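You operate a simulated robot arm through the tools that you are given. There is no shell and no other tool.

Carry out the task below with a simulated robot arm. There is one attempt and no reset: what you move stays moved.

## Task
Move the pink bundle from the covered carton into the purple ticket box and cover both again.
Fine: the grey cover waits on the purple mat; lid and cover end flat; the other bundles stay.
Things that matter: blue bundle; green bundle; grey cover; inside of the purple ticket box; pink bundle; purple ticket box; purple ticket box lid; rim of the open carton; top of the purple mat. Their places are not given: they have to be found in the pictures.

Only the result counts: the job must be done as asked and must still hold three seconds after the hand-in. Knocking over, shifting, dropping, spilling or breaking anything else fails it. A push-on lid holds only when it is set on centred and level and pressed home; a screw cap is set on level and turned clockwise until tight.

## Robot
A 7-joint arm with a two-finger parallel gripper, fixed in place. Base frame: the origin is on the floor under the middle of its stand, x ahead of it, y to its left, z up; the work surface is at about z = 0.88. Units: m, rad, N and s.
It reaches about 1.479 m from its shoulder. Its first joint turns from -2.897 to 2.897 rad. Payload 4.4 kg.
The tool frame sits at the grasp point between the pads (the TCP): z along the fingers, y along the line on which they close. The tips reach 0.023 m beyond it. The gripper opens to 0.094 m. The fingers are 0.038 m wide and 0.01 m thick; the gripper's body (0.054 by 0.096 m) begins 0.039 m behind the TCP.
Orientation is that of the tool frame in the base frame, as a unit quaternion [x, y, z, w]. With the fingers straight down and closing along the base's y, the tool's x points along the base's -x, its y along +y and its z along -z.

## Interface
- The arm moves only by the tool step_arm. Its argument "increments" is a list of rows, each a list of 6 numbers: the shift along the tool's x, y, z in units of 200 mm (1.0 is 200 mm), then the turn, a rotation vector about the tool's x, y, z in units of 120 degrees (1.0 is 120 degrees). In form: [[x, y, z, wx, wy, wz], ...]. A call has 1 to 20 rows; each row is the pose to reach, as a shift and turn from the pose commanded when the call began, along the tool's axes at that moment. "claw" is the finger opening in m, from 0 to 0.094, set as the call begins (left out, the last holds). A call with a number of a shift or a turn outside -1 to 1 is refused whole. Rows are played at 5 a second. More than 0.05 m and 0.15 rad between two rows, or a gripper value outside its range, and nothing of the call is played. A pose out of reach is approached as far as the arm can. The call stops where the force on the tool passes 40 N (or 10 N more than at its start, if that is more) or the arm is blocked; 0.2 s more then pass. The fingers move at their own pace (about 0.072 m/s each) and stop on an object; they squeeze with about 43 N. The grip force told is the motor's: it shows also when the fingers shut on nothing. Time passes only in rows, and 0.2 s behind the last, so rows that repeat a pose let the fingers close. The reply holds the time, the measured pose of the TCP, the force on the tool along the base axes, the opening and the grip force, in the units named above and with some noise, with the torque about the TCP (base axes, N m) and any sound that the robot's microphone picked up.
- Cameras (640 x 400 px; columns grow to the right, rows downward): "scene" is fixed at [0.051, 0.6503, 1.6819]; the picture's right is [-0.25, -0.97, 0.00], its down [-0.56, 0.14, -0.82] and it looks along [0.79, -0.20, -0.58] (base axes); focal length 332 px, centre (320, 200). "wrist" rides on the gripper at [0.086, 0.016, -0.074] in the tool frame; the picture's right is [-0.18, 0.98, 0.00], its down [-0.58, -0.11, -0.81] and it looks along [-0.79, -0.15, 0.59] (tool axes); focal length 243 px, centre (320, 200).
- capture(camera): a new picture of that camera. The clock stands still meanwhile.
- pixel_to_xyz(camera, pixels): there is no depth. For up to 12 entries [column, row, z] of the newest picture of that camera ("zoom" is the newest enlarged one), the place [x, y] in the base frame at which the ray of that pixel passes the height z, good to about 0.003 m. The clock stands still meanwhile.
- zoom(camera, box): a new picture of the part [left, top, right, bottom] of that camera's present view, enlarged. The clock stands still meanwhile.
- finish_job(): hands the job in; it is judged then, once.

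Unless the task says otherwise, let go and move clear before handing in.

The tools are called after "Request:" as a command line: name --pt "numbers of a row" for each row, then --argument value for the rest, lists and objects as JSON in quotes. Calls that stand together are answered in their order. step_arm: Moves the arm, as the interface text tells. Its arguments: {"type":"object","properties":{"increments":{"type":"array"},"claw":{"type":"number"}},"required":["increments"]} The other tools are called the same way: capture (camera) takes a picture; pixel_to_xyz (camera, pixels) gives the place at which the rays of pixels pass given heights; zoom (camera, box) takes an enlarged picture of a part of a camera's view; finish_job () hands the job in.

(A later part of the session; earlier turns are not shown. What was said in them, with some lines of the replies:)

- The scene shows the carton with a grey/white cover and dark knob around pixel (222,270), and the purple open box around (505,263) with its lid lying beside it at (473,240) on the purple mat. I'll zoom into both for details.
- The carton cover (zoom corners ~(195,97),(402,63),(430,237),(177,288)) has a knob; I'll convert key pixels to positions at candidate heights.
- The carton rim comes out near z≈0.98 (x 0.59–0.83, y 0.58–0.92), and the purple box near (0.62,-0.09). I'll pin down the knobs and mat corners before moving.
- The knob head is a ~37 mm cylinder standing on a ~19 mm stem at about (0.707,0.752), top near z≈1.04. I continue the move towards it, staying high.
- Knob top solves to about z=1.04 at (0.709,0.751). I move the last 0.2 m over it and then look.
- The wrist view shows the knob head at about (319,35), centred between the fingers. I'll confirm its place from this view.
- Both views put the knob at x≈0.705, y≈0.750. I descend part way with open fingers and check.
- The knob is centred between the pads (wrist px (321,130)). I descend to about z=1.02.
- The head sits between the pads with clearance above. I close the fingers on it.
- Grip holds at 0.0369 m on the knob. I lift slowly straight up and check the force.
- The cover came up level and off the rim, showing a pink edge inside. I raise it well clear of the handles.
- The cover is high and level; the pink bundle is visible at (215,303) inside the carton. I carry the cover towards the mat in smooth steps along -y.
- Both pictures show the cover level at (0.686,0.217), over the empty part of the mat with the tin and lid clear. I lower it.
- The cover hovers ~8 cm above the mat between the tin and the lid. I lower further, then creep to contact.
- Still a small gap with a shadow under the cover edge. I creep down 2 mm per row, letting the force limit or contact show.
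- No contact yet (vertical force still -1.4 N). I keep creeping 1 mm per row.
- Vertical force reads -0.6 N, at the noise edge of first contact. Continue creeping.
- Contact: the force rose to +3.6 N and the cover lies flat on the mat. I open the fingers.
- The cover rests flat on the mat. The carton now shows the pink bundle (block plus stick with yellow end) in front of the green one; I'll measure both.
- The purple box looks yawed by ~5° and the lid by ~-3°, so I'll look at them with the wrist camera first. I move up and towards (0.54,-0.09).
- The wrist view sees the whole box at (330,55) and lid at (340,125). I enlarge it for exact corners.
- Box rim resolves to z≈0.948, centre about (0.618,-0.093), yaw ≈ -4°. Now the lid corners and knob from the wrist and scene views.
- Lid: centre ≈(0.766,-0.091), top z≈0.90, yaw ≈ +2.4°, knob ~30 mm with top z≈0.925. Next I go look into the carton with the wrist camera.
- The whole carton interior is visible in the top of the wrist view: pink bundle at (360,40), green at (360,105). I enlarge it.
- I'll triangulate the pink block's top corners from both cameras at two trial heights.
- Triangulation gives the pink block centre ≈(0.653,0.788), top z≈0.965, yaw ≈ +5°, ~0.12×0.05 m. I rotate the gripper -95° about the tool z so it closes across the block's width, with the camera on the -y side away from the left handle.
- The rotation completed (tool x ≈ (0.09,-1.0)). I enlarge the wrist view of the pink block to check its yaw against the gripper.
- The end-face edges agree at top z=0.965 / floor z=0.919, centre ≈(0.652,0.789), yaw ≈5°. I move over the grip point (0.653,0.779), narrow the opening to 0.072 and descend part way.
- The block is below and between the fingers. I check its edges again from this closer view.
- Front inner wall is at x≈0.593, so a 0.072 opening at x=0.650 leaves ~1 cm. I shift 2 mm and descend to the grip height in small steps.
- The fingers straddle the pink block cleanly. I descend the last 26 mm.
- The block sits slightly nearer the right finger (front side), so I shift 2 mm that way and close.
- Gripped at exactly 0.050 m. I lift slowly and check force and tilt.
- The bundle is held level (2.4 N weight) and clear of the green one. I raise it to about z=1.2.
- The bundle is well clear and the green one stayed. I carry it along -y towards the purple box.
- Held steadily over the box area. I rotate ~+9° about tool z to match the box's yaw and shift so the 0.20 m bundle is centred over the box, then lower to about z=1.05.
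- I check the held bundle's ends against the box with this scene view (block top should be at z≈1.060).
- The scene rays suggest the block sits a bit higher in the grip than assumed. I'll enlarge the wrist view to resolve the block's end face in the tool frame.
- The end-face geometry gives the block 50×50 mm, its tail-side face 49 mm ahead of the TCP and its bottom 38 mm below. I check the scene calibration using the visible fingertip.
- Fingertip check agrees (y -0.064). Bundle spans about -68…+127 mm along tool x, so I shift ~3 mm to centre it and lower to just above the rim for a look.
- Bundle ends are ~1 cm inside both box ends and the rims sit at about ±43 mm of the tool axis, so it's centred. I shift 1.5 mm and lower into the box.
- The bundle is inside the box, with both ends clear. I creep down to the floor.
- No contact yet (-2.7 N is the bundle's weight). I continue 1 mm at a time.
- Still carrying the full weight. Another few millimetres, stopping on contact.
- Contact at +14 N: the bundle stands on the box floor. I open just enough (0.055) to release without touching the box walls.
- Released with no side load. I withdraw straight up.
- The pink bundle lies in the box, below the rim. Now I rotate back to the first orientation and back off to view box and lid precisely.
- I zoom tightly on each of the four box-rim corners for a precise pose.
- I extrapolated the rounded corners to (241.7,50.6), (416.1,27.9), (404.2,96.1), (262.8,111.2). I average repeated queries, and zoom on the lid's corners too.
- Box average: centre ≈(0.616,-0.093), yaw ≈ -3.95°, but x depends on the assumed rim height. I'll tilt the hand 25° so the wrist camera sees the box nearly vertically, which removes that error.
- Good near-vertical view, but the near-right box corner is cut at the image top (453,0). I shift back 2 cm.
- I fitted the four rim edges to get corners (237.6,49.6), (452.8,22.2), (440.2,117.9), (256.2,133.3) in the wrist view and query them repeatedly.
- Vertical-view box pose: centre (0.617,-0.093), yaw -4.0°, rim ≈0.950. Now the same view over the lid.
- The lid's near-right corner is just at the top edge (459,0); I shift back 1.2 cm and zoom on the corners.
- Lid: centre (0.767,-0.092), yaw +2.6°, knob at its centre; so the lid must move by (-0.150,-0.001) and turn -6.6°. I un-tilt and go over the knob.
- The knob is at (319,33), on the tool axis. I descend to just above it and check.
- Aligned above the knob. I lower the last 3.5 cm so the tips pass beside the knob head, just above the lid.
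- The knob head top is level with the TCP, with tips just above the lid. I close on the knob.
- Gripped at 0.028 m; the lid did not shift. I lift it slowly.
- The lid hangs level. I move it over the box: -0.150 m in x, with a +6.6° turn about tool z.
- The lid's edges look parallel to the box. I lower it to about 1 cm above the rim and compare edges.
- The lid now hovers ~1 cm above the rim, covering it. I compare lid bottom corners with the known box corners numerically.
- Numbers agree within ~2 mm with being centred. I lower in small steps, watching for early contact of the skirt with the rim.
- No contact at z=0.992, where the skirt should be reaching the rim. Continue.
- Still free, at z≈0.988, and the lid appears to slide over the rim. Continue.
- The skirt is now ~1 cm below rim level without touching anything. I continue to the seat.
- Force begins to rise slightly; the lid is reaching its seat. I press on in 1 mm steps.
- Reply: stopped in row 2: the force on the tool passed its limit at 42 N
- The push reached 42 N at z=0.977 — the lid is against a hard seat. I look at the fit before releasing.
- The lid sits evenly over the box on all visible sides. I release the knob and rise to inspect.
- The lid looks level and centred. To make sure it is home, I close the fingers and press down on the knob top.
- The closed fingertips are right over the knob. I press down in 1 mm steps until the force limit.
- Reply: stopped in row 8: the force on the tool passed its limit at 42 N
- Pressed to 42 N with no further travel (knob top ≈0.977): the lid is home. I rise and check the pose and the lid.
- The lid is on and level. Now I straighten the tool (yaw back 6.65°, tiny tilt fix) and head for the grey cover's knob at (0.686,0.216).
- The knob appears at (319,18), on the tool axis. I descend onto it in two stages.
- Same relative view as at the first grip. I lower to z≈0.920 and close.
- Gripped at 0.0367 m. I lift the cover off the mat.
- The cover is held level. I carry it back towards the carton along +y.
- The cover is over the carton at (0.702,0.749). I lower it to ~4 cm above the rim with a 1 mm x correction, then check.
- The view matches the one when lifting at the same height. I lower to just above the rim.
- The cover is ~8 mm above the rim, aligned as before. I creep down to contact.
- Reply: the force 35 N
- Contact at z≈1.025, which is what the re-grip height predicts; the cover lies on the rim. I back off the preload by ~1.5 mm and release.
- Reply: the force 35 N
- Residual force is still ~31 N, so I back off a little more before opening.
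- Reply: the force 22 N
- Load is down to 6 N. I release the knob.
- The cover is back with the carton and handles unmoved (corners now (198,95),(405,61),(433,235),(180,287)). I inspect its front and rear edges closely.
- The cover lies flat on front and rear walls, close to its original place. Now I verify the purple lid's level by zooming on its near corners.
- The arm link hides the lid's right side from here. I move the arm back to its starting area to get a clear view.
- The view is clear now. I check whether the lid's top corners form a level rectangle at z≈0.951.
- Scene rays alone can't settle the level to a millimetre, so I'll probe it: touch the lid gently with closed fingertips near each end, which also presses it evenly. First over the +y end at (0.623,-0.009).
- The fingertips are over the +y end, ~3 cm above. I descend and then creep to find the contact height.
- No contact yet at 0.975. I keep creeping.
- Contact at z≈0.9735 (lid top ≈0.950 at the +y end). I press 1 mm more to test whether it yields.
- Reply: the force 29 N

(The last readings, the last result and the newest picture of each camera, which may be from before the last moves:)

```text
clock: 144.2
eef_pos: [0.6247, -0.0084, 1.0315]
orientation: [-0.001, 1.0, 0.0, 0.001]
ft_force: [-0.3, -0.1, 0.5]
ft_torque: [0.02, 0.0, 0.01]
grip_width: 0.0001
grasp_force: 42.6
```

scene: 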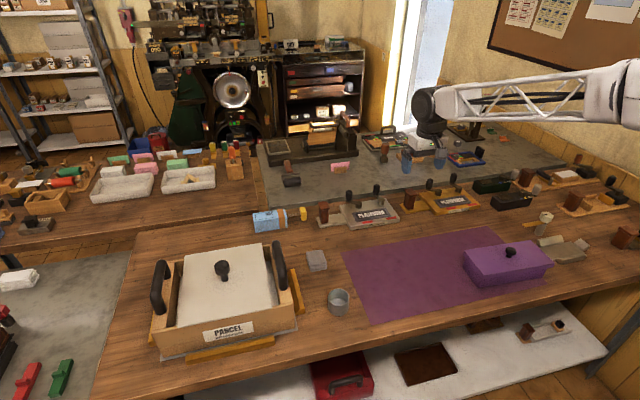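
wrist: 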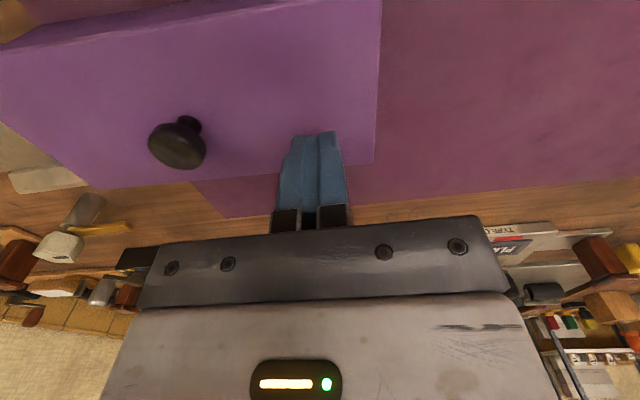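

Rigid at the +y end. I move over to the -y end (0.612,-0.178) and probe there.

Request:
step_arm --pt "0.01 -0.15 0 0 0 0" --pt "0.02 -0.35 0 0 0 0" --pt "0.04 -0.55 0 0 0 0" --pt "0.06 -0.75 0 0 0 0" --pt "0.06 -0.85 0 0 0 0" --pt "0.06 -0.85 0.1 0 0 0" --pt "0.06 -0.85 0.2 0 0 0" --pt "0.06 -0.85 0.25 0 0 0" --pt "0.06 -0.85 0.26 0 0 0" --pt "0.06 -0.85 0.26 0 0 0"

Request:
step_arm --pt "0 0 0.005 0 0 0" --pt "0 0 0.005 0 0 0"

Request:
step_arm --pt "0 0 0.005 0 0 0" --pt "0 0 0.005 0 0 0"

Request:
step_arm --pt "0 0 0.005 0 0 0" --pt "0 0 0.005 0 0 0"

```text
clock: 146.3
eef_pos: [0.6122, -0.1774, 0.9781]
orientation: [-0.001, 1.0, 0.0, 0.0]
ft_force: [0.1, 0.3, 0.2]
ft_torque: [0.02, -0.01, 0.01]
grip_width: 0.0
grasp_force: 42.1
```

```text
clock: 146.9
eef_pos: [0.6118, -0.1788, 0.9785]
orientation: [0.0, 1.0, 0.0, 0.0]
ft_force: [-0.8, -0.4, 0.7]
ft_torque: [0.0, -0.01, 0.02]
grip_width: 0.0003
grasp_force: 42.5
```

```text
clock: 147.6
eef_pos: [0.6109, -0.1787, 0.9779]
orientation: [-0.002, 1.0, 0.0, 0.0]
ft_force: [0.1, 0.3, 0.4]
ft_torque: [-0.01, 0.02, 0.0]
grip_width: 0.0
grasp_force: 42.5
```

```text
clock: 148.2
eef_pos: [0.6122, -0.1775, 0.9759]
orientation: [-0.001, 1.0, 0.0, -0.001]
ft_force: [0.5, 0.3, 0.1]
ft_torque: [0.02, 0.0, 0.01]
grip_width: 0.0
grasp_force: 42.3
```

No contact yet at 0.976 on this side either; continue.

Request:
step_arm --pt "0 0 0.005 0 0 0" --pt "0 0 0.005 0 0 0"

Request:
step_arm --pt "0 0 0.005 0 0 0" --pt "0 0 0.005 0 0 0"

Request:
step_arm --pt "0 0 0.005 0 0 0" --pt "0 0 0.005 0 0 0"

```text
clock: 148.8
eef_pos: [0.6098, -0.1775, 0.976]
orientation: [-0.001, 1.0, 0.0, -0.001]
ft_force: [0.5, 0.3, -0.1]
ft_torque: [-0.01, 0.0, 0.02]
grip_width: 0.0002
grasp_force: 42.3
```

```text
clock: 149.3
eef_pos: [0.6115, -0.1784, 0.9755]
orientation: [-0.002, 1.0, 0.0, 0.0]
ft_force: [0.5, -0.3, 0.2]
ft_torque: [0.03, -0.01, -0.01]
grip_width: 0.0001
grasp_force: 42.5
```

```text
clock: 149.9
eef_pos: [0.6124, -0.1778, 0.9738]
orientation: [0.0, 1.0, 0.001, 0.0]
ft_force: [0.2, -0.4, 0.7]
ft_torque: [0.0, 0.01, 0.01]
grip_width: 0.0
grasp_force: 42.9
```

Request:
step_arm --pt "0 0 0.005 0 0 0" --pt "0 0 0.005 0 0 0"

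Request:
step_arm --pt "0 0 0.005 0 0 0" --pt "0 0 0.005 0 0 0"

```text
clock: 150.6
eef_pos: [0.6103, -0.1781, 0.9725]
orientation: [-0.001, 1.0, 0.001, 0.001]
ft_force: [2.7, 0.9, 8.3]
ft_torque: [0.02, 0.0, -0.04]
grip_width: 0.0004
grasp_force: 42.3
```

```text
clock: 151.2
eef_pos: [0.6113, -0.1776, 0.9718]
orientation: [0.0, 1.0, -0.001, 0.001]
ft_force: [-4.7, -3.5, 24.0]
ft_torque: [-0.1, 0.21, 0.1]
grip_width: 0.0
grasp_force: 42.8
```

Contact at ≈0.9725 here vs 0.9733 at the other end: the lid is level and firmly seated. I retreat upward and clear, then take final pictures.

Request:
step_arm --pt "0 0 -0.02 0 0 0" --pt "0 0 -0.08 0 0 0" --pt "0 0 -0.2 0 0 0" --pt "0 0 -0.4 0 0 0" --pt "0 0 -0.6 0 0 0" --pt "0 0 -0.8 0 0 0" --pt "0 0 -1.0 0 0 0"

Request:
step_arm --pt "-0.12 0.15 -0.05 0 0 0" --pt "-0.25 0.3 -0.1 0 0 0" --pt "-0.4 0.45 -0.1 0 0 0" --pt "-0.55 0.6 -0.1 0 0 0" --pt "-0.7 0.75 -0.1 0 0 0" --pt "-0.85 0.9 -0.1 0 0 0" --pt "-0.9 1.0 -0.1 0 0 0" --pt "-0.9 1.0 -0.1 0 0 0" --claw 0.06

Request:
capture --camera "scene"

Request:
zoom --camera "scene" --box '[430, 210, 570, 300]'

Request:
zoom --camera "scene" --box '[130, 220, 330, 370]'

```text
clock: 152.8
eef_pos: [0.6143, -0.1773, 1.1716]
orientation: [-0.001, 1.0, -0.001, 0.0]
ft_force: [-0.8, 0.7, 0.0]
ft_torque: [0.01, -0.02, -0.01]
grip_width: 0.0
grasp_force: 42.6
```

```text
clock: 154.6
eef_pos: [0.7906, 0.0222, 1.1925]
orientation: [-0.001, 1.0, 0.0, 0.002]
ft_force: [0.2, -0.7, -0.2]
ft_torque: [0.0, 0.01, 0.03]
grip_width: 0.0601
grasp_force: 0.0
```

```text
taken
```

scene: 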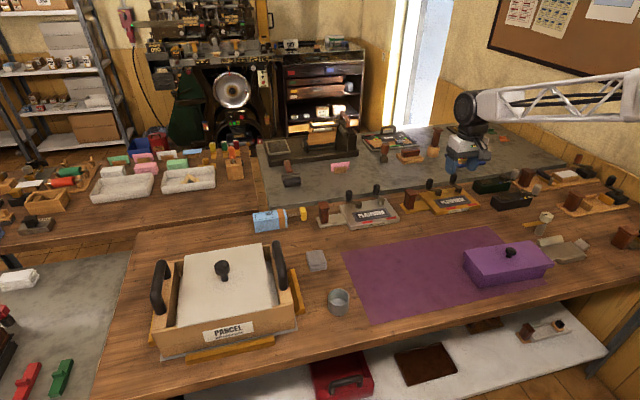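

```text
4.44 times, centred on (500, 255) of scene
```

zoom: 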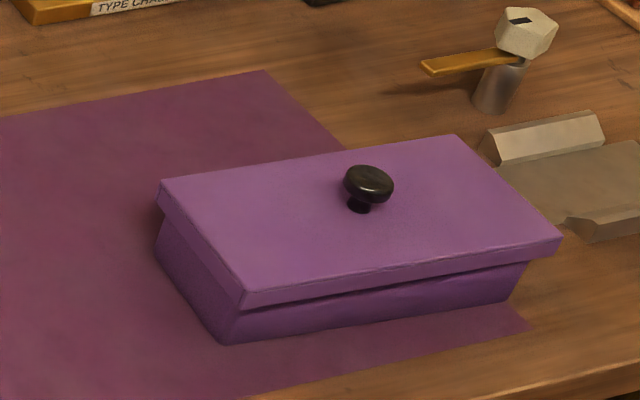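

```text
2.67 times, centred on (230, 295) of scene
```

zoom: 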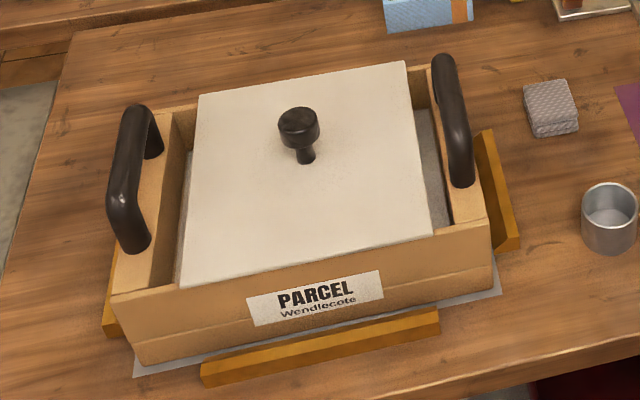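

The final pictures show the cover flat on the carton with its corners at (198,95) and (433,235) in the zoom. The purple lid sits level on the ticket box, and the blue bundle, tin and other items are where they were at the start. The arm is clear, so I'm handing in the job.

Request:
finish_job

```text
The job is handed in.
```

The pink bundle is now in the purple ticket box, and both the box and the carton are covered again. I've handed the job in, and no result has come back yet.

- **Purple lid:** it was pressed down to about 42 N twice. Touching the lid near each end gave heights within about 1 mm of each other, so it is level and on a firm stop. I heard no click when it seated.
- **Grey cover:** it waited on the purple mat and now lies flat across the carton's front and rear walls. It sits about 3 mm from where it started.
- **Everything else:** the green bundle was still in the carton when I put the cover back. The blue bundle, the tin and the other items look unmoved in the last pictures.
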